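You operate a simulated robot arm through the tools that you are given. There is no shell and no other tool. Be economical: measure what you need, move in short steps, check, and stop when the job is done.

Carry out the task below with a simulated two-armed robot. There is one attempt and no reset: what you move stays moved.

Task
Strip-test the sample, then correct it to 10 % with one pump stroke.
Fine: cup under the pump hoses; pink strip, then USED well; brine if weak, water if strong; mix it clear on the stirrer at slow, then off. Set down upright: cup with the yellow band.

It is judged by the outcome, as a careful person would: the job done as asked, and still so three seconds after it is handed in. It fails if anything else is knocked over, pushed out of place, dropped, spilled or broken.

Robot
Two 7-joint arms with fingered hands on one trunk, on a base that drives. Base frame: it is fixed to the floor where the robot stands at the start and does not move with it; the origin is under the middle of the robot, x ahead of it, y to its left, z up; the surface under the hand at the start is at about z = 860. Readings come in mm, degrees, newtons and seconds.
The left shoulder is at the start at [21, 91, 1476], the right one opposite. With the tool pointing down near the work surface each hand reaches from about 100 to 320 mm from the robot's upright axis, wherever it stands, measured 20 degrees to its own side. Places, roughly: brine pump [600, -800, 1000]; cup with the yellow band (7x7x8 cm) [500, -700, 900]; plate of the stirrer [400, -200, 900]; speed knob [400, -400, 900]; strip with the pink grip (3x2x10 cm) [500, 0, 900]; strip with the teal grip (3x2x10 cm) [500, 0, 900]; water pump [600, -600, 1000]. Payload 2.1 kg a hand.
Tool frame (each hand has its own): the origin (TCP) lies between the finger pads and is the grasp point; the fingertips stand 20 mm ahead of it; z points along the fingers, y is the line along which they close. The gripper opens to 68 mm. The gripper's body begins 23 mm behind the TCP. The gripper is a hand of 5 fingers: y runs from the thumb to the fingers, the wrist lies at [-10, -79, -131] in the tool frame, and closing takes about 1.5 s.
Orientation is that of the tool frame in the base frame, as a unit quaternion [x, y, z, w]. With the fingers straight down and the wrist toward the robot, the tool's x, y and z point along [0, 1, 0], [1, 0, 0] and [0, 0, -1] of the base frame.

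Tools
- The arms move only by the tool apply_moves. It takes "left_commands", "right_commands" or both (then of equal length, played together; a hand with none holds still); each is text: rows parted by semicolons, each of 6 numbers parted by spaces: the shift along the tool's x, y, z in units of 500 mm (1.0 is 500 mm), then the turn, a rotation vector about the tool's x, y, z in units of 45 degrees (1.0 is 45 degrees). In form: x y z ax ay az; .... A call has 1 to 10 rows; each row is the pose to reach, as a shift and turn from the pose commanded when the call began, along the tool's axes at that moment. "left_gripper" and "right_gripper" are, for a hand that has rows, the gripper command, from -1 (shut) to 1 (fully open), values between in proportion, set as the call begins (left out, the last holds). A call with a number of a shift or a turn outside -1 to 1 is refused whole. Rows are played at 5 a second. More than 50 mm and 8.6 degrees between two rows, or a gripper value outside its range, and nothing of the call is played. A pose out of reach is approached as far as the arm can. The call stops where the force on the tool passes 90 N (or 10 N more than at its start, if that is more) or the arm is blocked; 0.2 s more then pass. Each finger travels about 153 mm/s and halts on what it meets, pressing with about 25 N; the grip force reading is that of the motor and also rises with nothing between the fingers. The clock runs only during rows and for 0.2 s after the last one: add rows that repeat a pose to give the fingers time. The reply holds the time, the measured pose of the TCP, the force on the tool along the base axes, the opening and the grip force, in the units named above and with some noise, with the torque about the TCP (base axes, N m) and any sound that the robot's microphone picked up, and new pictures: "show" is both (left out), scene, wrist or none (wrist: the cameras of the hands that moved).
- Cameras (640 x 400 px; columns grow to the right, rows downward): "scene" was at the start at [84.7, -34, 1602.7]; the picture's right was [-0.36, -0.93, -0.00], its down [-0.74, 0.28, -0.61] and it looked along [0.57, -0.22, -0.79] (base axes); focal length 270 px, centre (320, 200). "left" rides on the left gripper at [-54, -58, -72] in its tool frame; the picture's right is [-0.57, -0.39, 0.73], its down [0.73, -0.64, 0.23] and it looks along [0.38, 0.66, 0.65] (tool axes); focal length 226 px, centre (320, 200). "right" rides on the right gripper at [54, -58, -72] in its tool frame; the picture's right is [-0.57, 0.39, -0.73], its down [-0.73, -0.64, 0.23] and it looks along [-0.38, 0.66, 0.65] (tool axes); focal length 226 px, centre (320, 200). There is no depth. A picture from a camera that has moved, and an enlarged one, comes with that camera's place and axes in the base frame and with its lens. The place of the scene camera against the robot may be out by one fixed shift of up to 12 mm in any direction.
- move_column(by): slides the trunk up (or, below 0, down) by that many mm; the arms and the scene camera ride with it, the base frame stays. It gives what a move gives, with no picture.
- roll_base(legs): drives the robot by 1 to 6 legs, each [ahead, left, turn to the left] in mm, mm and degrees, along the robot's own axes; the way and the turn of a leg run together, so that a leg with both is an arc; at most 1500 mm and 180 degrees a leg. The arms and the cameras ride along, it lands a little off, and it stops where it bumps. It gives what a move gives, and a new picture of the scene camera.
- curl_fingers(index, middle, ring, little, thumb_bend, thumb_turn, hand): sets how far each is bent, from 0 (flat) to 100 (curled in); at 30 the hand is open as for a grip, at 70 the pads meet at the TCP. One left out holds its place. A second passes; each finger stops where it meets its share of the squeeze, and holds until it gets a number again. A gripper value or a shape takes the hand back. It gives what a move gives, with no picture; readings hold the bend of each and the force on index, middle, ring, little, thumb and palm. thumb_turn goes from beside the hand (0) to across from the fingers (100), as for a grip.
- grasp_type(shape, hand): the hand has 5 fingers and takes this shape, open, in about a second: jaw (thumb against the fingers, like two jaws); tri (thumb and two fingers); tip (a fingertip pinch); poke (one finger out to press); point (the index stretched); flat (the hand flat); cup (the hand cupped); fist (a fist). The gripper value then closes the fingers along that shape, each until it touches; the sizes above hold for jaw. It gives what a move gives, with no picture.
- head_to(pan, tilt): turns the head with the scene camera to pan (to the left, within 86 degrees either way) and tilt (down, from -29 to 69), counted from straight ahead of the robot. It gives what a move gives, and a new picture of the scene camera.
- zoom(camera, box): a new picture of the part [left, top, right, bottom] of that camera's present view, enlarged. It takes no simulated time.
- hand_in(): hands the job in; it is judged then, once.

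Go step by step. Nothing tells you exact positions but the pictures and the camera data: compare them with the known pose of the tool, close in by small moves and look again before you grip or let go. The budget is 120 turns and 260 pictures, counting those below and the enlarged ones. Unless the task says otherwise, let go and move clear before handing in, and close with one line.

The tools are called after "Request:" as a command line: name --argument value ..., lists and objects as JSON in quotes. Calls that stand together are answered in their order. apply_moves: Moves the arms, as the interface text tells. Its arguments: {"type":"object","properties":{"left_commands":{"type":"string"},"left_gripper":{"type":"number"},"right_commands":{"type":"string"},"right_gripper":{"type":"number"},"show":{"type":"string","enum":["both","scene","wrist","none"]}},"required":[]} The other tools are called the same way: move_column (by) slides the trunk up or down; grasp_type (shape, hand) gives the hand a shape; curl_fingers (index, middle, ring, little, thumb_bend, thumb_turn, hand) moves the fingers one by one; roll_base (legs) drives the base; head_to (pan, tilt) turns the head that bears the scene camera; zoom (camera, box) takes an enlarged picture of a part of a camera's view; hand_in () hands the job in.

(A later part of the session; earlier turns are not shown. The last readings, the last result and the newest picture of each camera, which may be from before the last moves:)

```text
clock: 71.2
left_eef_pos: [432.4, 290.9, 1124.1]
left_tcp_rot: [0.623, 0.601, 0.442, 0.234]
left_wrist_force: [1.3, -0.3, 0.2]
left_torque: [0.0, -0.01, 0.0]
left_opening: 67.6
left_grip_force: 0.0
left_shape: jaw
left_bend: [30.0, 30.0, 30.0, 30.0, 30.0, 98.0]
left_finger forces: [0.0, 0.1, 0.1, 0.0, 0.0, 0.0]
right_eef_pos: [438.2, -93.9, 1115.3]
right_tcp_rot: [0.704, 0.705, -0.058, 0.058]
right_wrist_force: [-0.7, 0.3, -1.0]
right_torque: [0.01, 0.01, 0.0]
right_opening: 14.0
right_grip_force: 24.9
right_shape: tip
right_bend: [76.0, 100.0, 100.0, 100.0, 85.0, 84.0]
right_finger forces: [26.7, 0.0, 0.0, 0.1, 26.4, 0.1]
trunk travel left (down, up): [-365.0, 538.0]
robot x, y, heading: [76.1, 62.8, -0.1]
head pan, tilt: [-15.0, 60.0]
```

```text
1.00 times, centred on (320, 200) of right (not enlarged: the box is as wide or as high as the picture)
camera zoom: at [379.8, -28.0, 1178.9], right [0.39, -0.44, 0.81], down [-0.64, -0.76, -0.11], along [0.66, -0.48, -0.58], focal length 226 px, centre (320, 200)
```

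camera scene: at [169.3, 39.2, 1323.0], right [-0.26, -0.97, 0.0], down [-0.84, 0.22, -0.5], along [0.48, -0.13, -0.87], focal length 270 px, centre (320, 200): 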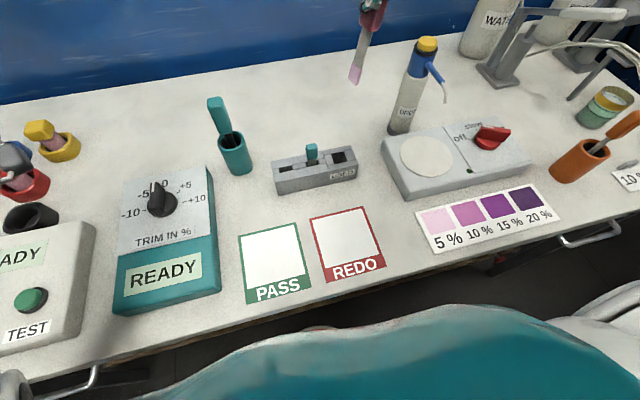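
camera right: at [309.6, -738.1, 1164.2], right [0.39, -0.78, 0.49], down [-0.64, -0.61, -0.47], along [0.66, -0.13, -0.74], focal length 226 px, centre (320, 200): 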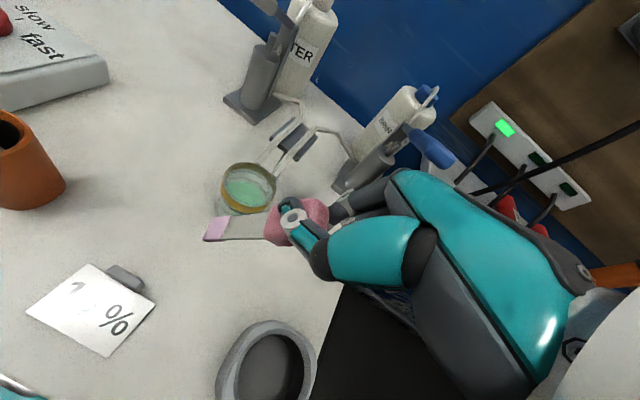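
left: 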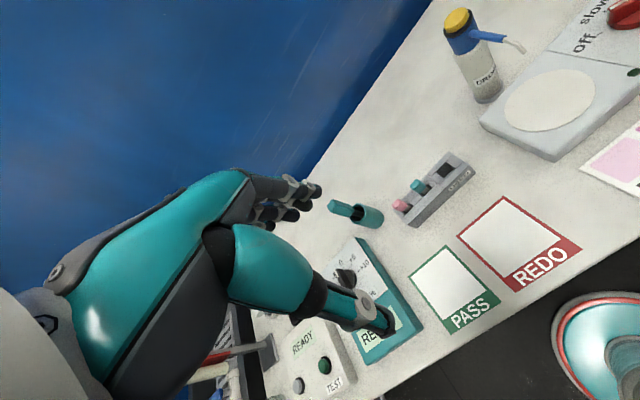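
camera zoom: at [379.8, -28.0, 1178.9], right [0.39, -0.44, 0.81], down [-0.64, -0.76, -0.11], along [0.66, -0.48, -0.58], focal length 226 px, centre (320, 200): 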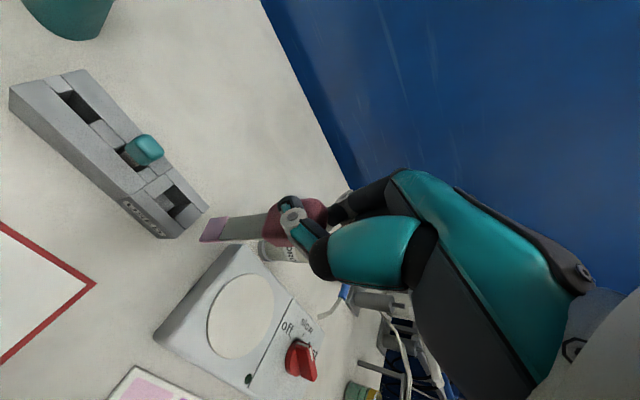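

Request:
zoom --camera "right" --box '[160, 180, 320, 280]'

Request:
head_to --pan -20 --tilt 50

Request:
zoom --camera "scene" --box '[280, 0, 600, 260]'

```text
4.00 times, centred on (240, 230) of right
camera zoom: at [379.8, -28.0, 1178.9], right [0.39, -0.44, 0.81], down [-0.64, -0.76, -0.11], along [0.66, -0.48, -0.58], focal length 904 px, centre (640, 80)
```

zoom: 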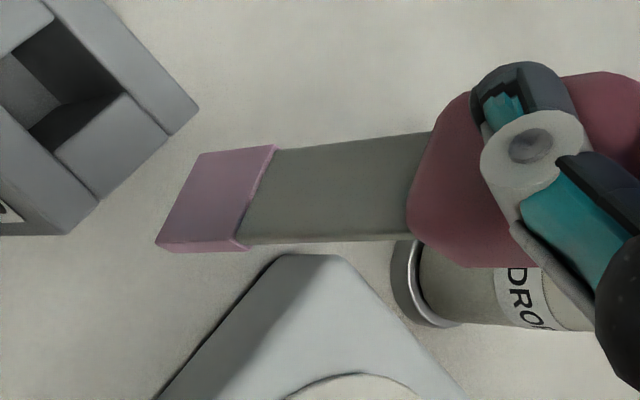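

```text
clock: 71.9
left_eef_pos: [432.9, 289.9, 1124.4]
left_tcp_rot: [0.623, 0.601, 0.442, 0.235]
left_wrist_force: [0.0, 0.1, 0.5]
left_torque: [0.01, 0.0, 0.01]
left_opening: 67.8
left_grip_force: 0.0
left_shape: jaw
left_bend: [30.0, 30.0, 30.0, 30.0, 30.0, 98.0]
left_finger forces: [0.0, 0.1, 0.0, 0.0, 0.0, 0.1]
right_eef_pos: [437.6, -93.6, 1115.1]
right_tcp_rot: [0.705, 0.705, -0.058, 0.057]
right_wrist_force: [0.6, 0.9, -0.2]
right_torque: [0.0, -0.01, 0.04]
right_opening: 14.3
right_grip_force: 24.8
right_shape: tip
right_bend: [76.0, 100.0, 100.0, 100.0, 85.0, 84.0]
right_finger forces: [26.7, 0.1, 0.1, 0.1, 26.5, 0.0]
trunk travel left (down, up): [-365.0, 538.0]
robot x, y, heading: [74.5, 66.8, -0.1]
head pan, tilt: [-20.0, 50.0]
camera scene: at [185.6, 30.1, 1255.1], right [-0.34, -0.94, 0.0], down [-0.72, 0.26, -0.64], along [0.6, -0.22, -0.77], focal length 270 px, centre (320, 200)
```

scene: 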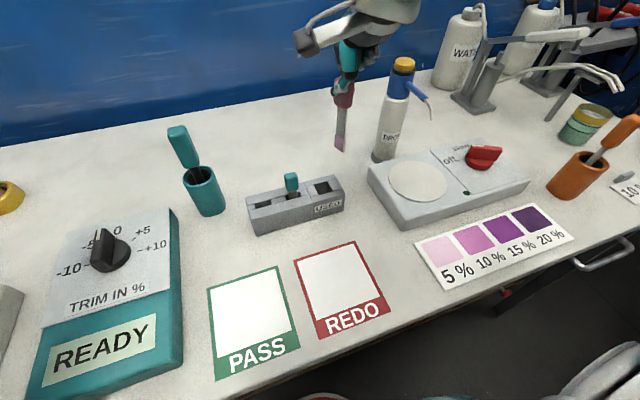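

```text
1.54 times, centred on (440, 130) of scene
camera zoom: at [185.6, 30.1, 1255.1], right [-0.34, -0.94, 0.0], down [-0.72, 0.26, -0.64], along [0.6, -0.22, -0.77], focal length 415 px, centre (135, 308)
```

zoom: 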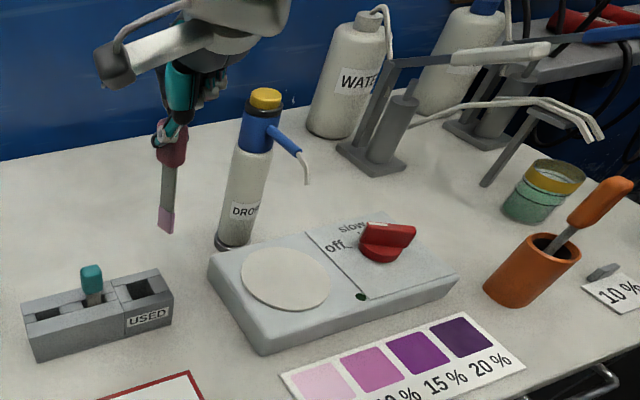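

The strip hangs vertical now. I'll move it above the USED well and check the alignment before inserting.

Request:
apply_moves --right_commands "0 0.04 0 0 0 0;0 0.08 0.03 0 0 0;0.01 0.1 0.08 0 0 0;0.02 0.1 0.14 0 0 0;0.029 0.1 0.188 0 0 0;0.029 0.1 0.188 0 0 0" --show "none"

Request:
zoom --camera "right" --box '[140, 150, 340, 290]'

Request:
zoom --camera "scene" --box '[240, 80, 400, 240]'

```text
clock: 73.3
left_eef_pos: [433.5, 290.0, 1123.8]
left_tcp_rot: [0.622, 0.602, 0.443, 0.235]
left_wrist_force: [0.1, 0.2, -0.3]
left_torque: [-0.02, -0.03, 0.0]
left_opening: 68.2
left_grip_force: 0.1
left_shape: jaw
left_bend: [30.0, 30.0, 30.0, 30.0, 30.0, 98.0]
left_finger forces: [0.1, 0.1, 0.0, 0.0, 0.1, 0.0]
right_eef_pos: [488.8, -94.7, 1019.6]
right_tcp_rot: [0.705, 0.705, -0.058, 0.058]
right_wrist_force: [0.2, -0.4, -0.3]
right_torque: [-0.02, -0.02, 0.01]
right_opening: 14.1
right_grip_force: 24.9
right_shape: tip
right_bend: [76.0, 100.0, 100.0, 100.0, 85.0, 84.0]
right_finger forces: [26.9, 0.0, 0.0, 0.0, 26.6, 0.0]
trunk travel left (down, up): [-365.0, 538.0]
robot x, y, heading: [73.5, 59.9, 0.1]
head pan, tilt: [-20.0, 50.0]
```

```text
2.86 times, centred on (240, 220) of right
camera zoom: at [430.1, -28.5, 1082.8], right [0.39, -0.44, 0.81], down [-0.64, -0.76, -0.11], along [0.66, -0.48, -0.58], focal length 646 px, centre (549, 143)
```

zoom: 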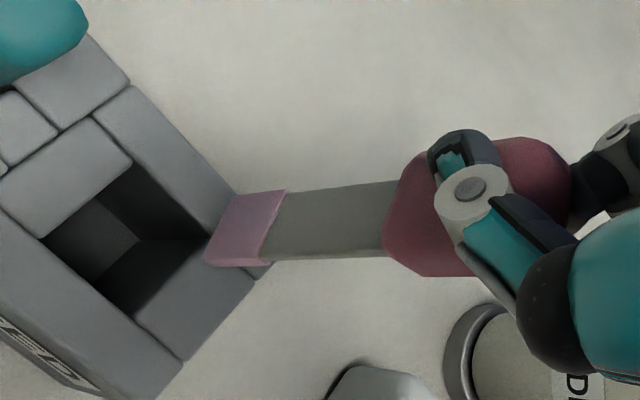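

```text
2.50 times, centred on (320, 160) of scene
camera zoom: at [185.7, 30.1, 1255.1], right [-0.34, -0.94, 0.0], down [-0.72, 0.26, -0.64], along [0.6, -0.22, -0.77], focal length 675 px, centre (320, 300)
```

zoom: 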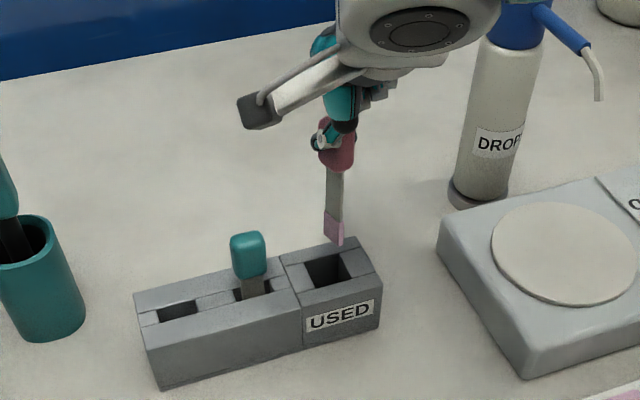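

Request:
apply_moves --right_commands "0.006 -0.004 0.01 0 0 0;0.012 -0.008 0.022 0 0 0;0.012 -0.008 0.022 0 0 0" --show "none"

Request:
zoom --camera "right" --box '[140, 150, 300, 270]'

Request:
zoom --camera "scene" --box '[280, 110, 380, 210]'

```text
clock: 74.1
left_eef_pos: [433.3, 289.4, 1123.2]
left_tcp_rot: [0.623, 0.601, 0.442, 0.236]
left_wrist_force: [0.8, -0.3, 0.1]
left_torque: [-0.01, 0.02, -0.01]
left_opening: 67.7
left_grip_force: 0.0
left_shape: jaw
left_bend: [30.0, 30.0, 30.0, 30.0, 30.0, 98.0]
left_finger forces: [0.0, 0.1, 0.0, 0.1, 0.0, 0.0]
right_eef_pos: [483.0, -90.0, 1010.3]
right_tcp_rot: [0.705, 0.704, -0.058, 0.057]
right_wrist_force: [-0.3, -0.1, 0.3]
right_torque: [-0.01, 0.0, 0.03]
right_opening: 14.2
right_grip_force: 25.2
right_shape: tip
right_bend: [76.0, 100.0, 100.0, 100.0, 85.0, 84.0]
right_finger forces: [26.9, 0.0, 0.0, 0.0, 26.6, 0.0]
trunk travel left (down, up): [-365.0, 538.0]
robot x, y, heading: [74.8, 61.8, 0.1]
head pan, tilt: [-20.0, 50.0]
```

```text
3.33 times, centred on (220, 210) of right
camera zoom: at [426.0, -24.1, 1072.0], right [0.39, -0.44, 0.81], down [-0.64, -0.76, -0.11], along [0.66, -0.48, -0.58], focal length 754 px, centre (653, 167)
```

zoom: 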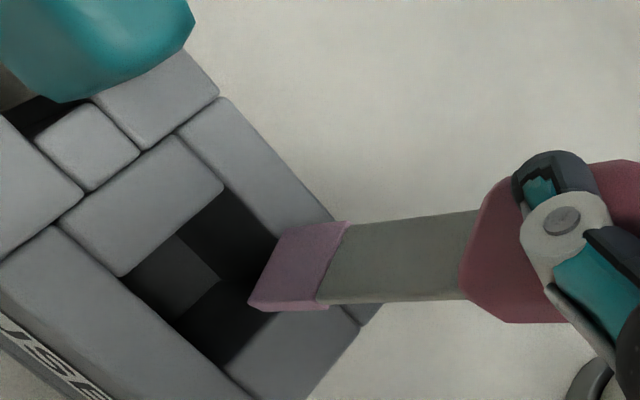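

```text
4.00 times, centred on (330, 160) of scene
camera zoom: at [185.7, 30.1, 1255.1], right [-0.34, -0.94, 0.0], down [-0.72, 0.26, -0.64], along [0.6, -0.22, -0.77], focal length 1080 px, centre (280, 360)
```

zoom: 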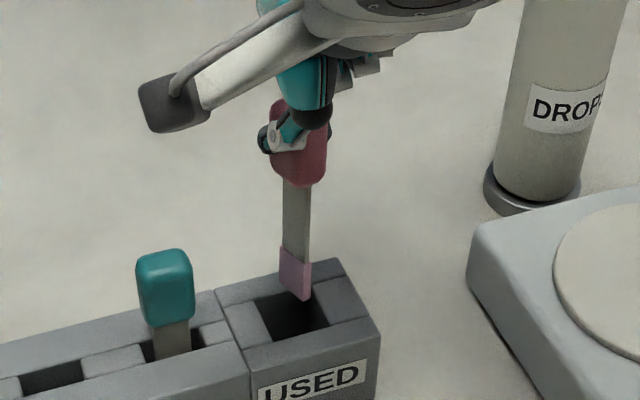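

The tip is lined up with the USED hole in both views. I'll lower it straight down.

Request:
apply_moves --right_commands "0.005 0 0.03 0 0 0;0.01 0 0.06 0 0 0;0.014 0 0.085 0 0 0;0.0175 0 0.105 0 0 0;0.0175 0 0.105 0 0 0" --show "none"

Request:
zoom --camera "right" --box '[140, 150, 300, 270]'

Request:
zoom --camera "scene" --box '[280, 110, 380, 210]'

```text
clock: 75.1
left_eef_pos: [428.8, 290.2, 1125.6]
left_tcp_rot: [0.623, 0.6, 0.442, 0.237]
left_wrist_force: [0.0, -0.2, 0.2]
left_torque: [0.03, 0.05, 0.02]
left_opening: 67.9
left_grip_force: 0.0
left_shape: jaw
left_bend: [30.0, 30.0, 30.0, 30.0, 30.0, 98.0]
left_finger forces: [0.1, 0.1, 0.0, 0.0, 0.0, 0.1]
right_eef_pos: [484.5, -89.5, 971.4]
right_tcp_rot: [0.707, 0.703, -0.045, 0.069]
right_wrist_force: [-7.7, -4.7, 62.2]
right_torque: [0.52, 0.0, 0.0]
right_opening: 13.4
right_grip_force: 25.0
right_shape: tip
right_bend: [77.0, 100.0, 100.0, 100.0, 89.0, 80.0]
right_finger forces: [29.6, 35.1, 0.1, 0.0, 52.8, 0.1]
trunk travel left (down, up): [-365.0, 538.0]
robot x, y, heading: [74.7, 66.4, -0.1]
head pan, tilt: [-20.0, 50.0]
stopped in row 4 (right hand): the force on the tool passed its limit at 103 N (the readings are from after the stop); the commanded pose is now the measured one
```

```text
3.33 times, centred on (220, 210) of right
camera zoom: at [425.2, -23.9, 1033.3], right [0.36, -0.44, 0.82], down [-0.64, -0.76, -0.13], along [0.68, -0.48, -0.56], focal length 754 px, centre (653, 167)
```

zoom: 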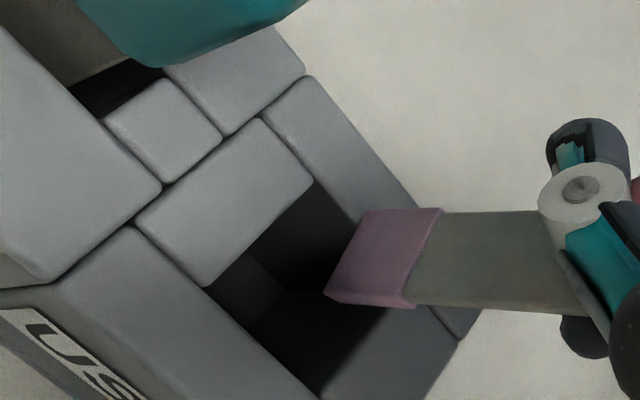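

```text
4.00 times, centred on (330, 160) of scene
camera zoom: at [180.6, 30.8, 1256.0], right [-0.34, -0.94, 0.0], down [-0.72, 0.26, -0.65], along [0.61, -0.22, -0.76], focal length 1080 px, centre (280, 360)
```

zoom: 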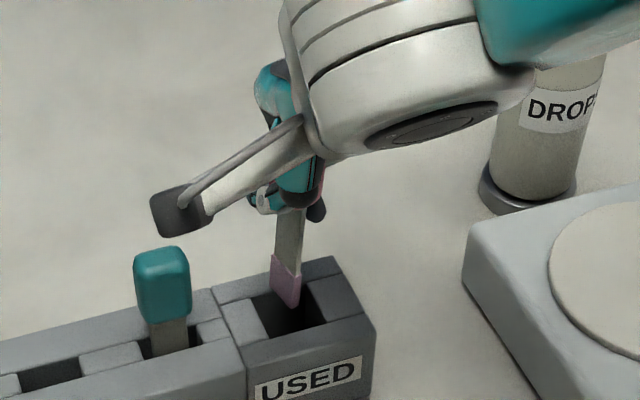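

The tip caught on the well's back wall about 9 mm too far back, and the strip slid up in the pinch. I'll lift 15 mm, shift 9 mm toward the robot and check again.

Request:
apply_moves --right_commands "0 0 -0.02 0 0 0;-0.003 -0.009 -0.03 0 0 0;-0.003 -0.018 -0.03 0 0 0;-0.003 -0.018 -0.03 0 0 0" --show "none"

Request:
zoom --camera "right" --box '[140, 150, 340, 290]'

Request:
zoom --camera "scene" --box '[280, 110, 380, 210]'

```text
clock: 76.1
left_eef_pos: [433.2, 288.7, 1124.7]
left_tcp_rot: [0.623, 0.601, 0.442, 0.236]
left_wrist_force: [-0.5, -0.2, -0.7]
left_torque: [-0.01, 0.02, 0.02]
left_opening: 68.0
left_grip_force: 0.1
left_shape: jaw
left_bend: [30.0, 30.0, 30.0, 30.0, 30.0, 98.0]
left_finger forces: [0.0, 0.0, 0.1, 0.1, 0.0, 0.1]
right_eef_pos: [476.3, -88.2, 980.3]
right_tcp_rot: [0.706, 0.704, -0.052, 0.062]
right_wrist_force: [-0.4, -0.3, 0.3]
right_torque: [0.04, 0.0, 0.02]
right_opening: 12.4
right_grip_force: 24.8
right_shape: tip
right_bend: [77.0, 100.0, 100.0, 100.0, 88.0, 81.0]
right_finger forces: [23.6, 24.2, 0.0, 0.0, 37.6, 0.0]
trunk travel left (down, up): [-365.0, 538.0]
robot x, y, heading: [76.3, 64.7, 0.0]
head pan, tilt: [-20.0, 50.0]
```

```text
2.86 times, centred on (240, 220) of right
camera zoom: at [418.3, -23.9, 1043.0], right [0.37, -0.44, 0.82], down [-0.64, -0.76, -0.12], along [0.67, -0.48, -0.57], focal length 646 px, centre (549, 143)
```

zoom: 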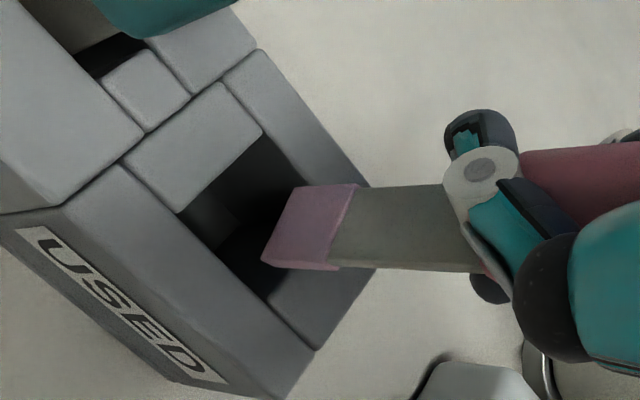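

```text
4.00 times, centred on (330, 160) of scene
camera zoom: at [185.6, 30.0, 1255.1], right [-0.34, -0.94, 0.0], down [-0.72, 0.26, -0.64], along [0.6, -0.22, -0.77], focal length 1080 px, centre (280, 360)
```

zoom: 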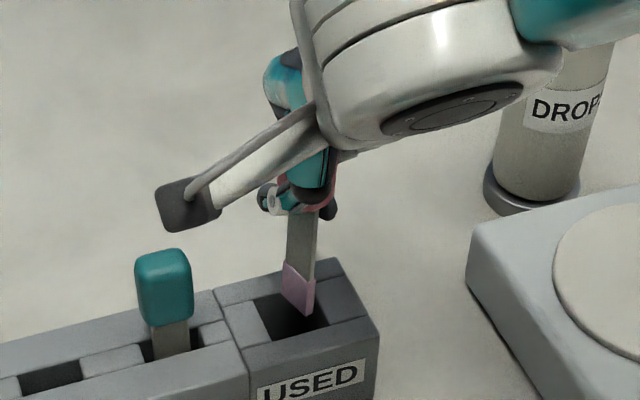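

Request:
apply_moves --right_commands "0.01 0.003 0 0 0 0;0.013 0.003 0.02 0 0 0;0.015 0.003 0.04 0 0 0;0.015 0.003 0.04 0 0 0" --show "none"

Request:
zoom --camera "right" --box '[140, 150, 340, 290]'

Request:
zoom --camera "scene" --box '[280, 110, 380, 210]'

```text
clock: 77.1
left_eef_pos: [433.9, 289.7, 1124.3]
left_tcp_rot: [0.624, 0.602, 0.441, 0.234]
left_wrist_force: [0.2, 0.6, -0.9]
left_torque: [-0.01, 0.01, 0.04]
left_opening: 68.0
left_grip_force: 0.0
left_shape: jaw
left_bend: [30.0, 30.0, 30.0, 30.0, 30.0, 98.0]
left_finger forces: [0.0, 0.0, 0.0, 0.0, 0.1, 0.0]
right_eef_pos: [478.0, -85.5, 958.6]
right_tcp_rot: [0.705, 0.704, -0.051, 0.064]
right_wrist_force: [-0.2, 0.3, 0.2]
right_torque: [0.0, 0.02, -0.02]
right_opening: 12.3
right_grip_force: 24.4
right_shape: tip
right_bend: [77.0, 100.0, 100.0, 100.0, 88.0, 81.0]
right_finger forces: [23.6, 23.9, 0.0, 0.0, 37.3, 0.0]
trunk travel left (down, up): [-365.0, 538.0]
robot x, y, heading: [74.4, 64.1, -0.1]
head pan, tilt: [-20.0, 50.0]
```

```text
2.86 times, centred on (240, 220) of right
camera zoom: at [419.9, -19.8, 1021.5], right [0.37, -0.44, 0.82], down [-0.64, -0.76, -0.12], along [0.67, -0.48, -0.57], focal length 646 px, centre (549, 143)
```

zoom: 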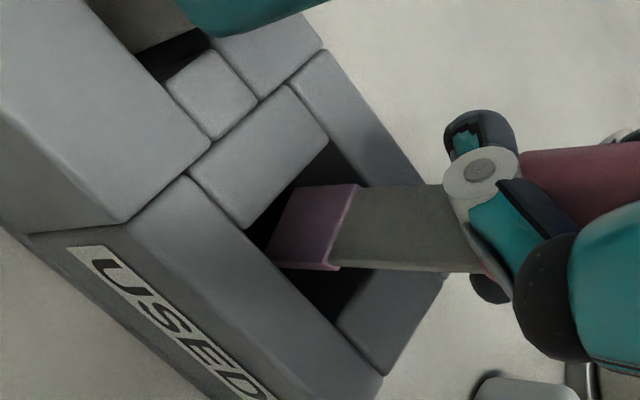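

```text
4.00 times, centred on (330, 160) of scene
camera zoom: at [185.5, 30.0, 1255.1], right [-0.34, -0.94, 0.0], down [-0.72, 0.26, -0.64], along [0.6, -0.22, -0.77], focal length 1080 px, centre (280, 360)
```

zoom: 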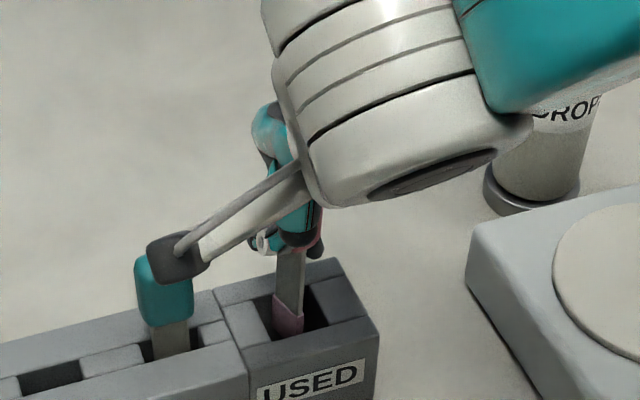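

The strip is in the USED well now. I'll go 15 mm deeper and then open the pinch.

Request:
apply_moves --right_commands "0.002 0 0.015 0 0 0;0.004 0 0.03 0 0 0;0.004 0 0.03 0 0 0" --show "none"

Request:
apply_moves --right_commands "0 0 0 0 0 0;0 0 0 0 0 0;0 0 0 0 0 0;0 0 0 0 0 0;0 0 0 0 0 0;0 0 0 0 0 0" --right_gripper 0.3 --show "wrist"

Request:
zoom --camera "scene" --box '[280, 110, 380, 210]'

```text
clock: 77.9
left_eef_pos: [432.6, 289.2, 1123.8]
left_tcp_rot: [0.623, 0.601, 0.442, 0.235]
left_wrist_force: [0.7, -0.1, 0.3]
left_torque: [-0.03, 0.0, 0.0]
left_opening: 67.7
left_grip_force: 0.0
left_shape: jaw
left_bend: [30.0, 30.0, 30.0, 30.0, 30.0, 98.0]
left_finger forces: [0.0, 0.1, 0.0, 0.0, 0.1, 0.0]
right_eef_pos: [478.6, -84.5, 943.1]
right_tcp_rot: [0.707, 0.703, -0.052, 0.062]
right_wrist_force: [0.1, 0.2, -0.9]
right_torque: [0.02, 0.0, -0.04]
right_opening: 12.5
right_grip_force: 24.7
right_shape: tip
right_bend: [77.0, 100.0, 100.0, 100.0, 88.0, 81.0]
right_finger forces: [23.8, 23.8, 0.1, 0.0, 37.1, 0.0]
trunk travel left (down, up): [-365.0, 538.0]
robot x, y, heading: [72.1, 63.4, -0.1]
head pan, tilt: [-20.0, 50.0]
```

```text
clock: 79.3
left_eef_pos: [432.4, 289.2, 1124.0]
left_tcp_rot: [0.623, 0.601, 0.442, 0.235]
left_wrist_force: [0.2, 0.5, 0.2]
left_torque: [0.01, 0.05, 0.02]
left_opening: 67.4
left_grip_force: 0.0
left_shape: jaw
left_bend: [30.0, 30.0, 30.0, 30.0, 30.0, 98.0]
left_finger forces: [0.1, 0.0, 0.0, 0.0, 0.1, 0.0]
right_eef_pos: [479.0, -84.8, 943.8]
right_tcp_rot: [0.706, 0.703, -0.051, 0.063]
right_wrist_force: [-0.3, -0.6, 0.3]
right_torque: [0.0, -0.03, 0.01]
right_opening: 44.1
right_grip_force: 0.1
right_shape: tip
right_bend: [29.0, 98.0, 99.0, 99.0, 63.0, 100.0]
right_finger forces: [0.0, 0.5, 0.1, 0.0, 0.0, 0.1]
trunk travel left (down, up): [-365.0, 538.0]
robot x, y, heading: [73.6, 66.6, -0.1]
head pan, tilt: [-20.0, 50.0]
camera right: at [419.9, -19.8, 1006.0], right [0.37, -0.44, 0.82], down [-0.64, -0.76, -0.12], along [0.67, -0.48, -0.57], focal length 226 px, centre (320, 200)
```

right: 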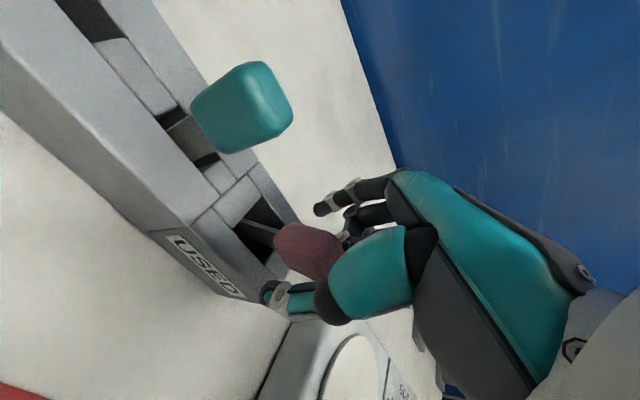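

```text
4.00 times, centred on (330, 160) of scene
camera zoom: at [185.5, 30.0, 1255.2], right [-0.34, -0.94, 0.0], down [-0.72, 0.26, -0.64], along [0.6, -0.22, -0.77], focal length 1080 px, centre (280, 360)
```

zoom: 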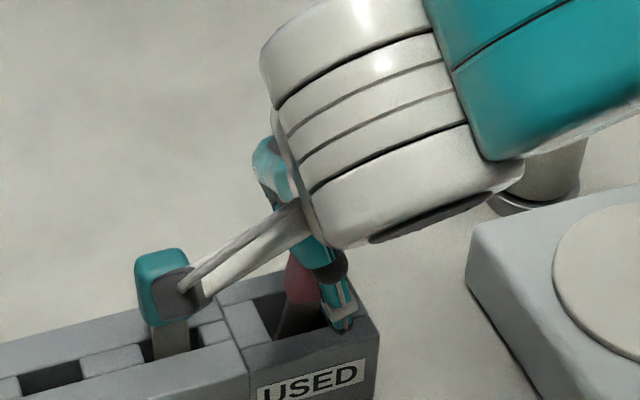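

The strip has dropped into the well. I'll open fully and rise clear.

Request:
apply_moves --right_commands "0 0 0 0 0 0;0 0 0 0 0 0;-0.01 0 -0.07 0 0 0;-0.02 0 -0.14 0 0 0;-0.029 0 -0.218 0 0 0;-0.029 -0.04 -0.25 0 0.08 0;-0.029 -0.08 -0.25 0 0.18 0;-0.029 -0.12 -0.25 0 0.18 0" --right_gripper 1 --show "wrist"

Request:
zoom --camera "scene" --box '[220, 60, 440, 240]'

```text
clock: 81.1
left_eef_pos: [432.7, 289.0, 1123.8]
left_tcp_rot: [0.624, 0.601, 0.441, 0.236]
left_wrist_force: [0.1, -0.4, -0.7]
left_torque: [-0.04, 0.05, 0.02]
left_opening: 67.8
left_grip_force: 0.1
left_shape: jaw
left_bend: [30.0, 30.0, 30.0, 30.0, 30.0, 98.0]
left_finger forces: [0.0, 0.0, 0.0, 0.0, 0.0, 0.0]
right_eef_pos: [417.4, -79.8, 1070.5]
right_tcp_rot: [0.708, 0.706, -0.002, 0.014]
right_wrist_force: [-0.1, -1.1, 0.2]
right_torque: [0.02, -0.01, -0.03]
right_opening: 68.0
right_grip_force: 0.1
right_shape: tip
right_bend: [30.0, 98.0, 99.0, 99.0, 30.0, 98.0]
right_finger forces: [0.2, 0.1, 0.0, 0.0, 0.1, 0.0]
trunk travel left (down, up): [-365.0, 538.0]
robot x, y, heading: [75.6, 60.0, 0.1]
head pan, tilt: [-20.0, 50.0]
camera right: at [358.6, -23.6, 1140.9], right [0.37, -0.55, 0.75], down [-0.64, -0.74, -0.22], along [0.67, -0.39, -0.63], focal length 226 px, centre (320, 200)
```

right: 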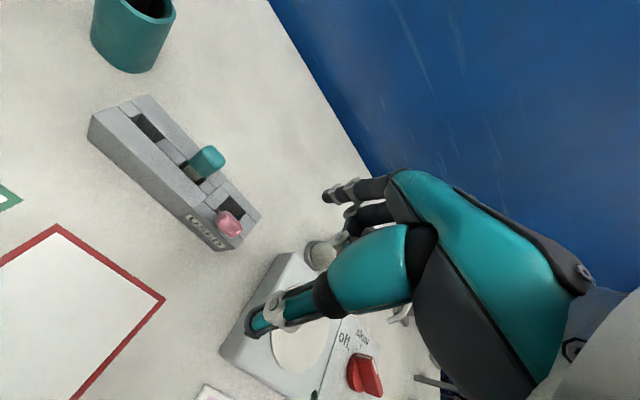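

```text
2.22 times, centred on (330, 150) of scene
camera zoom: at [185.4, 29.9, 1255.1], right [-0.34, -0.94, 0.0], down [-0.72, 0.26, -0.64], along [0.6, -0.22, -0.77], focal length 600 px, centre (298, 311)
```

zoom: 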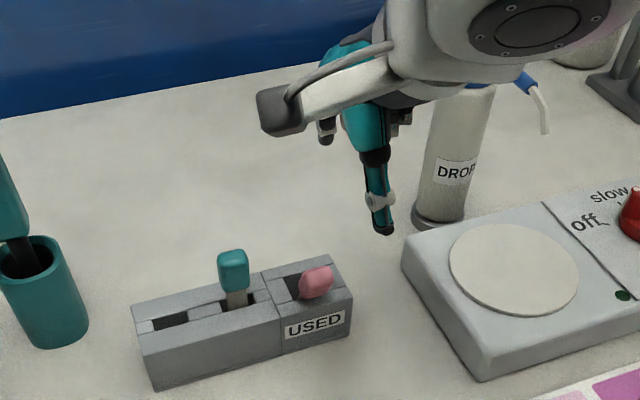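

The pink strip is in the USED well. Next is the brine pump, so I'll back off, raise, and drive over to look at its lever.

Request:
move_column --by 80

Request:
roll_base --legs '[[-90, 0, 0], [0, -560, 0]]'

Request:
head_to --pan -30 --tilt 35

Request:
zoom --camera "scene" --box '[180, 100, 440, 280]'

```text
clock: 82.2
left_eef_pos: [433.9, 290.8, 1204.6]
left_tcp_rot: [0.623, 0.601, 0.442, 0.235]
left_wrist_force: [0.3, -0.3, 0.6]
left_torque: [-0.02, 0.07, 0.01]
left_opening: 67.7
left_grip_force: 0.0
left_shape: jaw
left_bend: [30.0, 30.0, 30.0, 30.0, 30.0, 98.0]
left_finger forces: [0.0, 0.0, 0.0, 0.1, 0.1, 0.0]
right_eef_pos: [418.5, -77.9, 1148.6]
right_tcp_rot: [0.708, 0.706, -0.002, 0.013]
right_wrist_force: [0.0, -0.3, -0.1]
right_torque: [0.01, 0.0, 0.02]
right_opening: 67.9
right_grip_force: 0.0
right_shape: tip
right_bend: [30.0, 98.0, 99.0, 99.0, 30.0, 98.0]
right_finger forces: [0.0, 0.0, 0.0, 0.0, 0.0, 0.0]
trunk travel left (down, up): [-445.0, 458.0]
robot x, y, heading: [78.0, 63.8, -0.0]
head pan, tilt: [-20.0, 50.0]
```

```text
clock: 86.1
left_eef_pos: [340.8, -260.7, 1203.9]
left_tcp_rot: [0.624, 0.601, 0.441, 0.235]
left_wrist_force: [-0.6, -0.2, 1.1]
left_torque: [-0.02, -0.02, 0.0]
left_opening: 67.8
left_grip_force: 0.1
left_shape: jaw
left_bend: [30.0, 30.0, 30.0, 30.0, 30.0, 98.0]
left_finger forces: [0.0, 0.0, 0.0, 0.1, 0.0, 0.0]
right_eef_pos: [325.6, -630.4, 1150.4]
right_tcp_rot: [0.708, 0.706, -0.001, 0.013]
right_wrist_force: [0.4, -0.2, -0.4]
right_torque: [-0.03, -0.03, 0.03]
right_opening: 68.1
right_grip_force: 0.1
right_shape: tip
right_bend: [30.0, 98.0, 99.0, 99.0, 30.0, 98.0]
right_finger forces: [0.0, 0.0, 0.0, 0.0, 0.0, 0.1]
trunk travel left (down, up): [-445.0, 458.0]
robot x, y, heading: [-15.3, -485.8, 0.1]
head pan, tilt: [-20.0, 50.0]
camera scene: at [84.3, -520.3, 1335.6], right [-0.34, -0.94, 0.0], down [-0.72, 0.26, -0.64], along [0.6, -0.22, -0.77], focal length 270 px, centre (320, 200)
```

scene: 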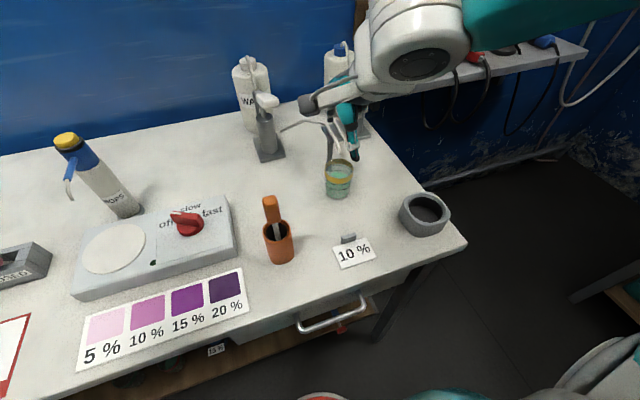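

```text
clock: 86.9
left_eef_pos: [340.6, -261.1, 1204.4]
left_tcp_rot: [0.623, 0.601, 0.441, 0.236]
left_wrist_force: [-0.4, 0.1, 0.4]
left_torque: [0.03, 0.04, 0.0]
left_opening: 68.0
left_grip_force: 0.0
left_shape: jaw
left_bend: [30.0, 30.0, 30.0, 30.0, 30.0, 98.0]
left_finger forces: [0.0, 0.1, 0.0, 0.1, 0.0, 0.0]
right_eef_pos: [323.5, -630.1, 1149.2]
right_tcp_rot: [0.708, 0.706, -0.002, 0.012]
right_wrist_force: [0.2, -0.1, 0.3]
right_torque: [0.01, -0.01, -0.03]
right_opening: 68.0
right_grip_force: 0.0
right_shape: tip
right_bend: [30.0, 98.0, 99.0, 99.0, 30.0, 98.0]
right_finger forces: [0.0, 0.0, 0.0, 0.0, 0.0, 0.0]
trunk travel left (down, up): [-445.0, 458.0]
robot x, y, heading: [-20.1, -483.5, -0.1]
head pan, tilt: [-30.0, 35.0]
camera scene: at [88.2, -537.8, 1357.3], right [-0.5, -0.87, 0.0], down [-0.5, 0.29, -0.82], along [0.71, -0.41, -0.57], focal length 270 px, centre (320, 200)
```

scene: 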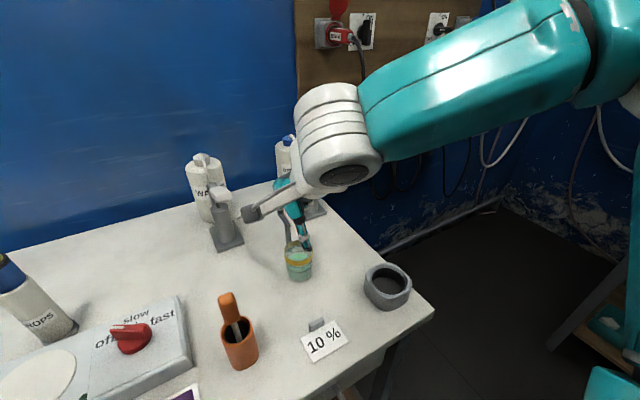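

```text
2.22 times, centred on (310, 190) of scene
camera zoom: at [88.2, -537.8, 1357.3], right [-0.5, -0.87, 0.0], down [-0.5, 0.29, -0.82], along [0.71, -0.41, -0.57], focal length 600 px, centre (342, 222)
```

zoom: 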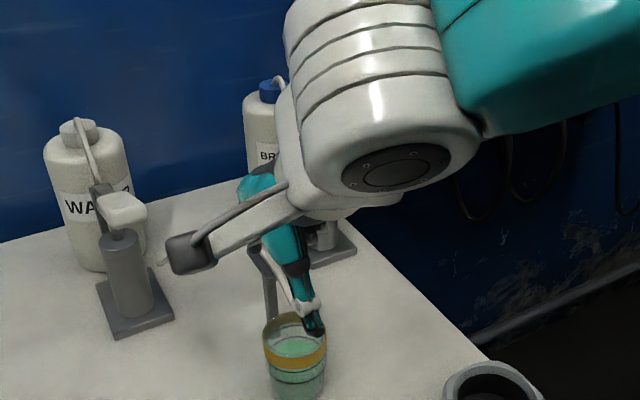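

From two earlier views, the brine handle runs from about (592,-806) to (522,-846) at z≈1070. I'll make a fist and drive so the hand is just in front of and above its end.

Request:
grasp_type --hand "right" --shape "fist"

Request:
roll_base --legs '[[0, -215, 0], [50, 0, 0]]'

Request:
zoom --camera "right" --box '[0, 0, 640, 400]'

```text
clock: 87.8
left_eef_pos: [340.5, -261.0, 1203.7]
left_tcp_rot: [0.623, 0.601, 0.442, 0.236]
left_wrist_force: [-1.0, 0.4, 0.3]
left_torque: [0.02, 0.0, -0.02]
left_opening: 67.9
left_grip_force: 0.1
left_shape: jaw
left_bend: [30.0, 30.0, 30.0, 30.0, 30.0, 98.0]
left_finger forces: [0.0, 0.1, 0.1, 0.0, 0.1, 0.1]
right_eef_pos: [325.2, -630.3, 1149.3]
right_tcp_rot: [0.708, 0.706, -0.002, 0.013]
right_wrist_force: [0.4, -0.6, 0.6]
right_torque: [0.02, -0.01, -0.03]
right_opening: 0.0
right_grip_force: 0.0
right_shape: fist
right_bend: [100.0, 100.0, 100.0, 100.0, 87.0, 85.0]
right_finger forces: [0.1, 0.1, 0.1, 0.0, 0.0, 0.1]
trunk travel left (down, up): [-445.0, 458.0]
robot x, y, heading: [-14.1, -490.3, -0.1]
head pan, tilt: [-30.0, 35.0]
```

```text
clock: 90.0
left_eef_pos: [392.1, -482.5, 1203.3]
left_tcp_rot: [0.623, 0.601, 0.442, 0.236]
left_wrist_force: [-0.3, -0.5, 0.6]
left_torque: [-0.01, -0.02, 0.02]
left_opening: 67.8
left_grip_force: 0.1
left_shape: jaw
left_bend: [30.0, 30.0, 30.0, 30.0, 30.0, 98.0]
left_finger forces: [0.0, 0.0, 0.0, 0.0, 0.1, 0.0]
right_eef_pos: [375.8, -850.7, 1148.9]
right_tcp_rot: [0.708, 0.706, -0.002, 0.013]
right_wrist_force: [-0.3, 0.6, 0.2]
right_torque: [-0.01, -0.02, 0.0]
right_opening: 0.0
right_grip_force: 0.0
right_shape: fist
right_bend: [100.0, 100.0, 100.0, 100.0, 87.0, 85.0]
right_finger forces: [0.0, 0.1, 0.0, 0.0, 0.1, 0.0]
trunk travel left (down, up): [-445.0, 458.0]
robot x, y, heading: [34.0, -707.7, -0.0]
head pan, tilt: [-30.0, 35.0]
camera scene: at [138.9, -758.6, 1357.3], right [-0.5, -0.87, 0.0], down [-0.5, 0.29, -0.82], along [0.71, -0.41, -0.57], focal length 270 px, centre (320, 200)
```

scene: 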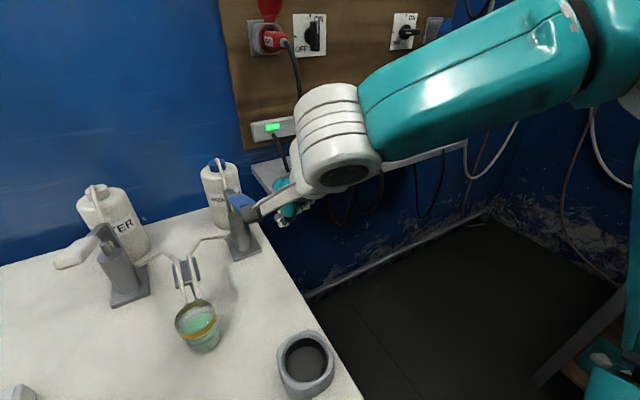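

```text
1.00 times, centred on (320, 200) of right (not enlarged: the box is as wide or as high as the picture)
camera zoom: at [316.7, -794.3, 1220.1], right [0.37, -0.55, 0.75], down [-0.64, -0.74, -0.22], along [0.67, -0.39, -0.63], focal length 226 px, centre (320, 200)
```

zoom: 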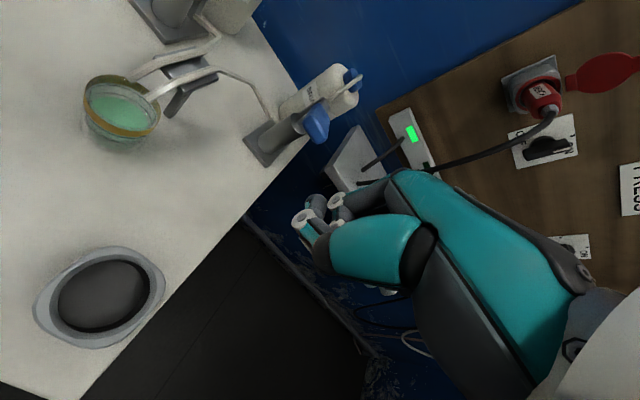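

Request:
zoom --camera "right" --box '[230, 50, 400, 180]'

Request:
zoom --camera "scene" --box '[170, 140, 310, 280]'

```text
3.08 times, centred on (315, 115) of right
camera zoom: at [316.7, -794.3, 1220.1], right [0.37, -0.55, 0.75], down [-0.64, -0.74, -0.22], along [0.67, -0.39, -0.63], focal length 696 px, centre (335, 462)
```

zoom: 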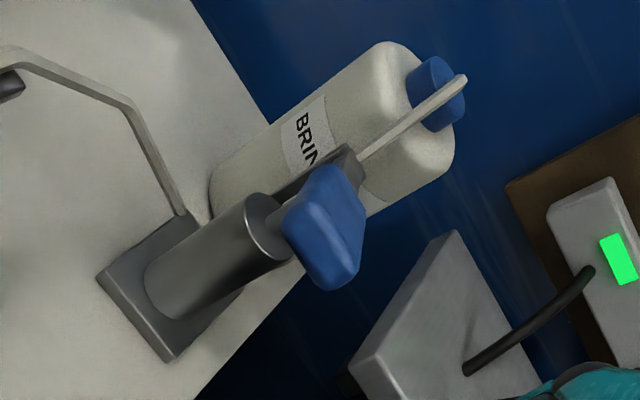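

```text
2.86 times, centred on (240, 210) of scene
camera zoom: at [138.9, -758.6, 1357.3], right [-0.5, -0.87, 0.0], down [-0.5, 0.29, -0.82], along [0.71, -0.41, -0.57], focal length 771 px, centre (549, 171)
```

zoom: 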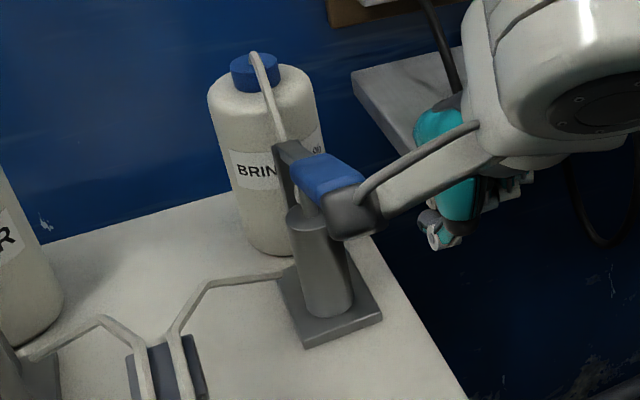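

The handle end is at about (530–545,-838,1075). I'll advance the base and put the fist above it.

Request:
roll_base --legs '[[65, 13, 0]]'

Request:
apply_moves --right_commands "0 0.06 0 0 0 0;0 0.12 0 0 0 0;0 0.18 0 0 0 0;0 0.2 0 0 0 0;0 0.2 0 0 0 0" --show "both"

```text
clock: 91.0
left_eef_pos: [457.0, -467.9, 1203.0]
left_tcp_rot: [0.623, 0.601, 0.442, 0.235]
left_wrist_force: [0.3, 0.9, -0.1]
left_torque: [0.0, -0.03, 0.01]
left_opening: 67.8
left_grip_force: 0.0
left_shape: jaw
left_bend: [30.0, 30.0, 30.0, 30.0, 30.0, 98.0]
left_finger forces: [0.0, 0.1, 0.1, 0.0, 0.1, 0.0]
right_eef_pos: [440.0, -838.4, 1149.1]
right_tcp_rot: [0.707, 0.707, -0.003, 0.013]
right_wrist_force: [0.5, 0.2, -0.7]
right_torque: [0.01, 0.01, -0.02]
right_opening: 0.0
right_grip_force: 0.1
right_shape: fist
right_bend: [100.0, 100.0, 100.0, 100.0, 87.0, 85.0]
right_finger forces: [0.0, 0.0, 0.1, 0.0, 0.0, 0.1]
trunk travel left (down, up): [-445.0, 458.0]
robot x, y, heading: [98.6, -694.6, -0.1]
head pan, tilt: [-30.0, 35.0]
camera scene: at [203.7, -745.4, 1357.3], right [-0.5, -0.87, 0.0], down [-0.5, 0.29, -0.82], along [0.71, -0.41, -0.57], focal length 270 px, centre (320, 200)
```

scene: 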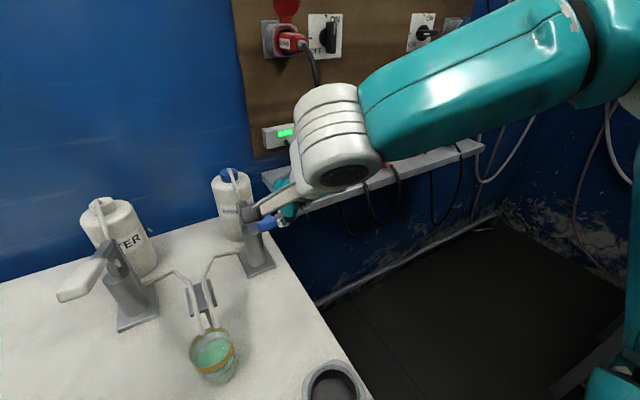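

```text
clock: 92.2
left_eef_pos: [455.8, -468.9, 1203.1]
left_tcp_rot: [0.623, 0.601, 0.442, 0.235]
left_wrist_force: [-0.3, -0.3, 0.1]
left_torque: [0.01, 0.02, -0.04]
left_opening: 68.0
left_grip_force: 0.1
left_shape: jaw
left_bend: [30.0, 30.0, 30.0, 30.0, 30.0, 98.0]
left_finger forces: [0.0, 0.0, 0.0, 0.0, 0.1, 0.0]
right_eef_pos: [538.9, -837.6, 1151.5]
right_tcp_rot: [0.707, 0.707, -0.002, 0.012]
right_wrist_force: [0.5, 0.6, 0.4]
right_torque: [0.0, -0.04, 0.02]
right_opening: 0.1
right_grip_force: 0.0
right_shape: fist
right_bend: [100.0, 100.0, 100.0, 100.0, 87.0, 85.0]
right_finger forces: [0.0, 0.1, 0.0, 0.1, 0.1, 0.0]
trunk travel left (down, up): [-445.0, 458.0]
robot x, y, heading: [102.2, -695.4, -0.2]
head pan, tilt: [-30.0, 35.0]
camera scene: at [203.0, -745.5, 1357.4], right [-0.5, -0.87, 0.0], down [-0.5, 0.29, -0.82], along [0.71, -0.41, -0.57], focal length 270 px, centre (320, 200)
camera right: at [480.2, -781.9, 1221.8], right [0.37, -0.55, 0.75], down [-0.64, -0.74, -0.22], along [0.67, -0.39, -0.63], focal length 226 px, centre (320, 200)
```

scene: 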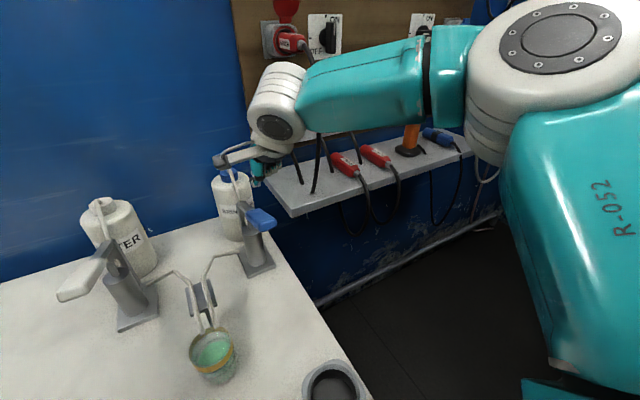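
right: 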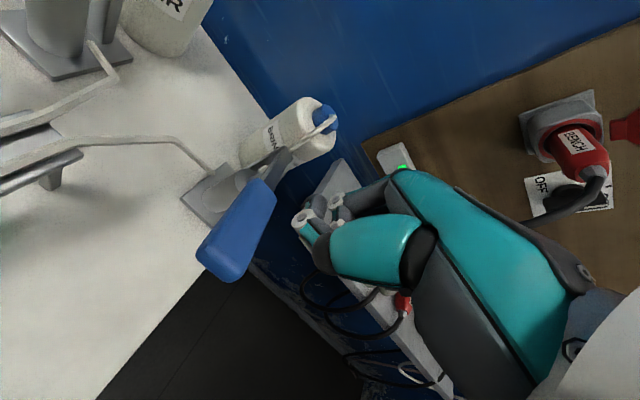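

The fist is right above the front part of the blue handle (top at about z 1070). I'll descend to near contact.

Request:
apply_moves --right_commands "0 0 0.04 0 0 0;0 0 0.08 0 0 0;0 0 0.12 0 0 0;0 0 0.14 0 0 0;0 0 0.14 0 0 0" --show "both"

```text
clock: 93.4
left_eef_pos: [455.5, -467.8, 1204.4]
left_tcp_rot: [0.623, 0.601, 0.442, 0.236]
left_wrist_force: [0.7, 0.4, -0.4]
left_torque: [0.01, 0.02, -0.03]
left_opening: 67.6
left_grip_force: 0.0
left_shape: jaw
left_bend: [30.0, 30.0, 30.0, 30.0, 30.0, 98.0]
left_finger forces: [0.0, 0.0, 0.0, 0.1, 0.1, 0.1]
right_eef_pos: [540.2, -838.5, 1081.4]
right_tcp_rot: [0.708, 0.706, -0.002, 0.013]
right_wrist_force: [0.4, -0.2, 0.4]
right_torque: [0.01, 0.01, 0.01]
right_opening: 0.1
right_grip_force: 0.0
right_shape: fist
right_bend: [100.0, 100.0, 100.0, 100.0, 88.0, 85.0]
right_finger forces: [0.0, 0.1, 0.0, 0.0, 2.2, 0.1]
trunk travel left (down, up): [-445.0, 458.0]
robot x, y, heading: [99.2, -694.0, -0.0]
head pan, tilt: [-30.0, 35.0]
camera scene: at [202.9, -745.5, 1357.4], right [-0.5, -0.87, 0.0], down [-0.5, 0.29, -0.82], along [0.71, -0.41, -0.57], focal length 270 px, centre (320, 200)
camera right: at [481.4, -783.1, 1151.9], right [0.37, -0.55, 0.75], down [-0.64, -0.74, -0.22], along [0.67, -0.39, -0.63], focal length 226 px, centre (320, 200)
```

scene: 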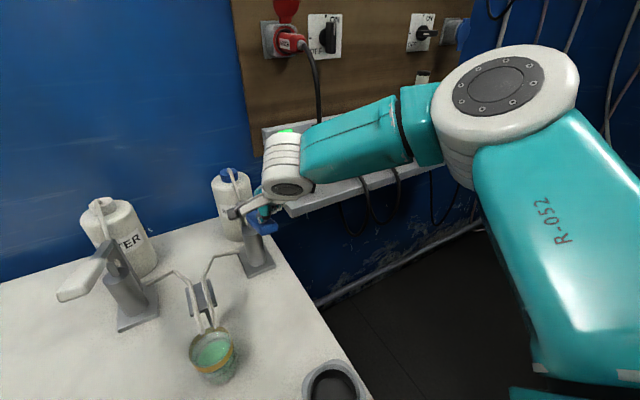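
right: 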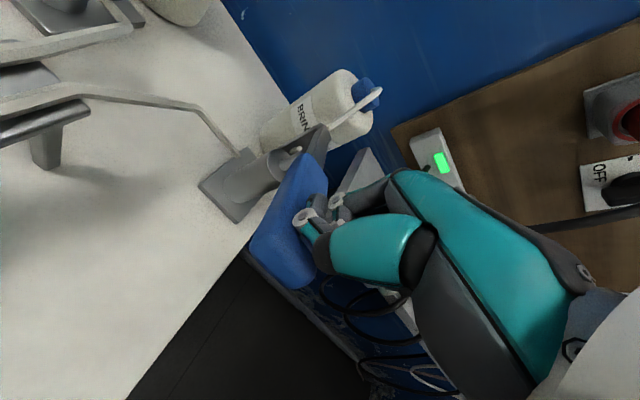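

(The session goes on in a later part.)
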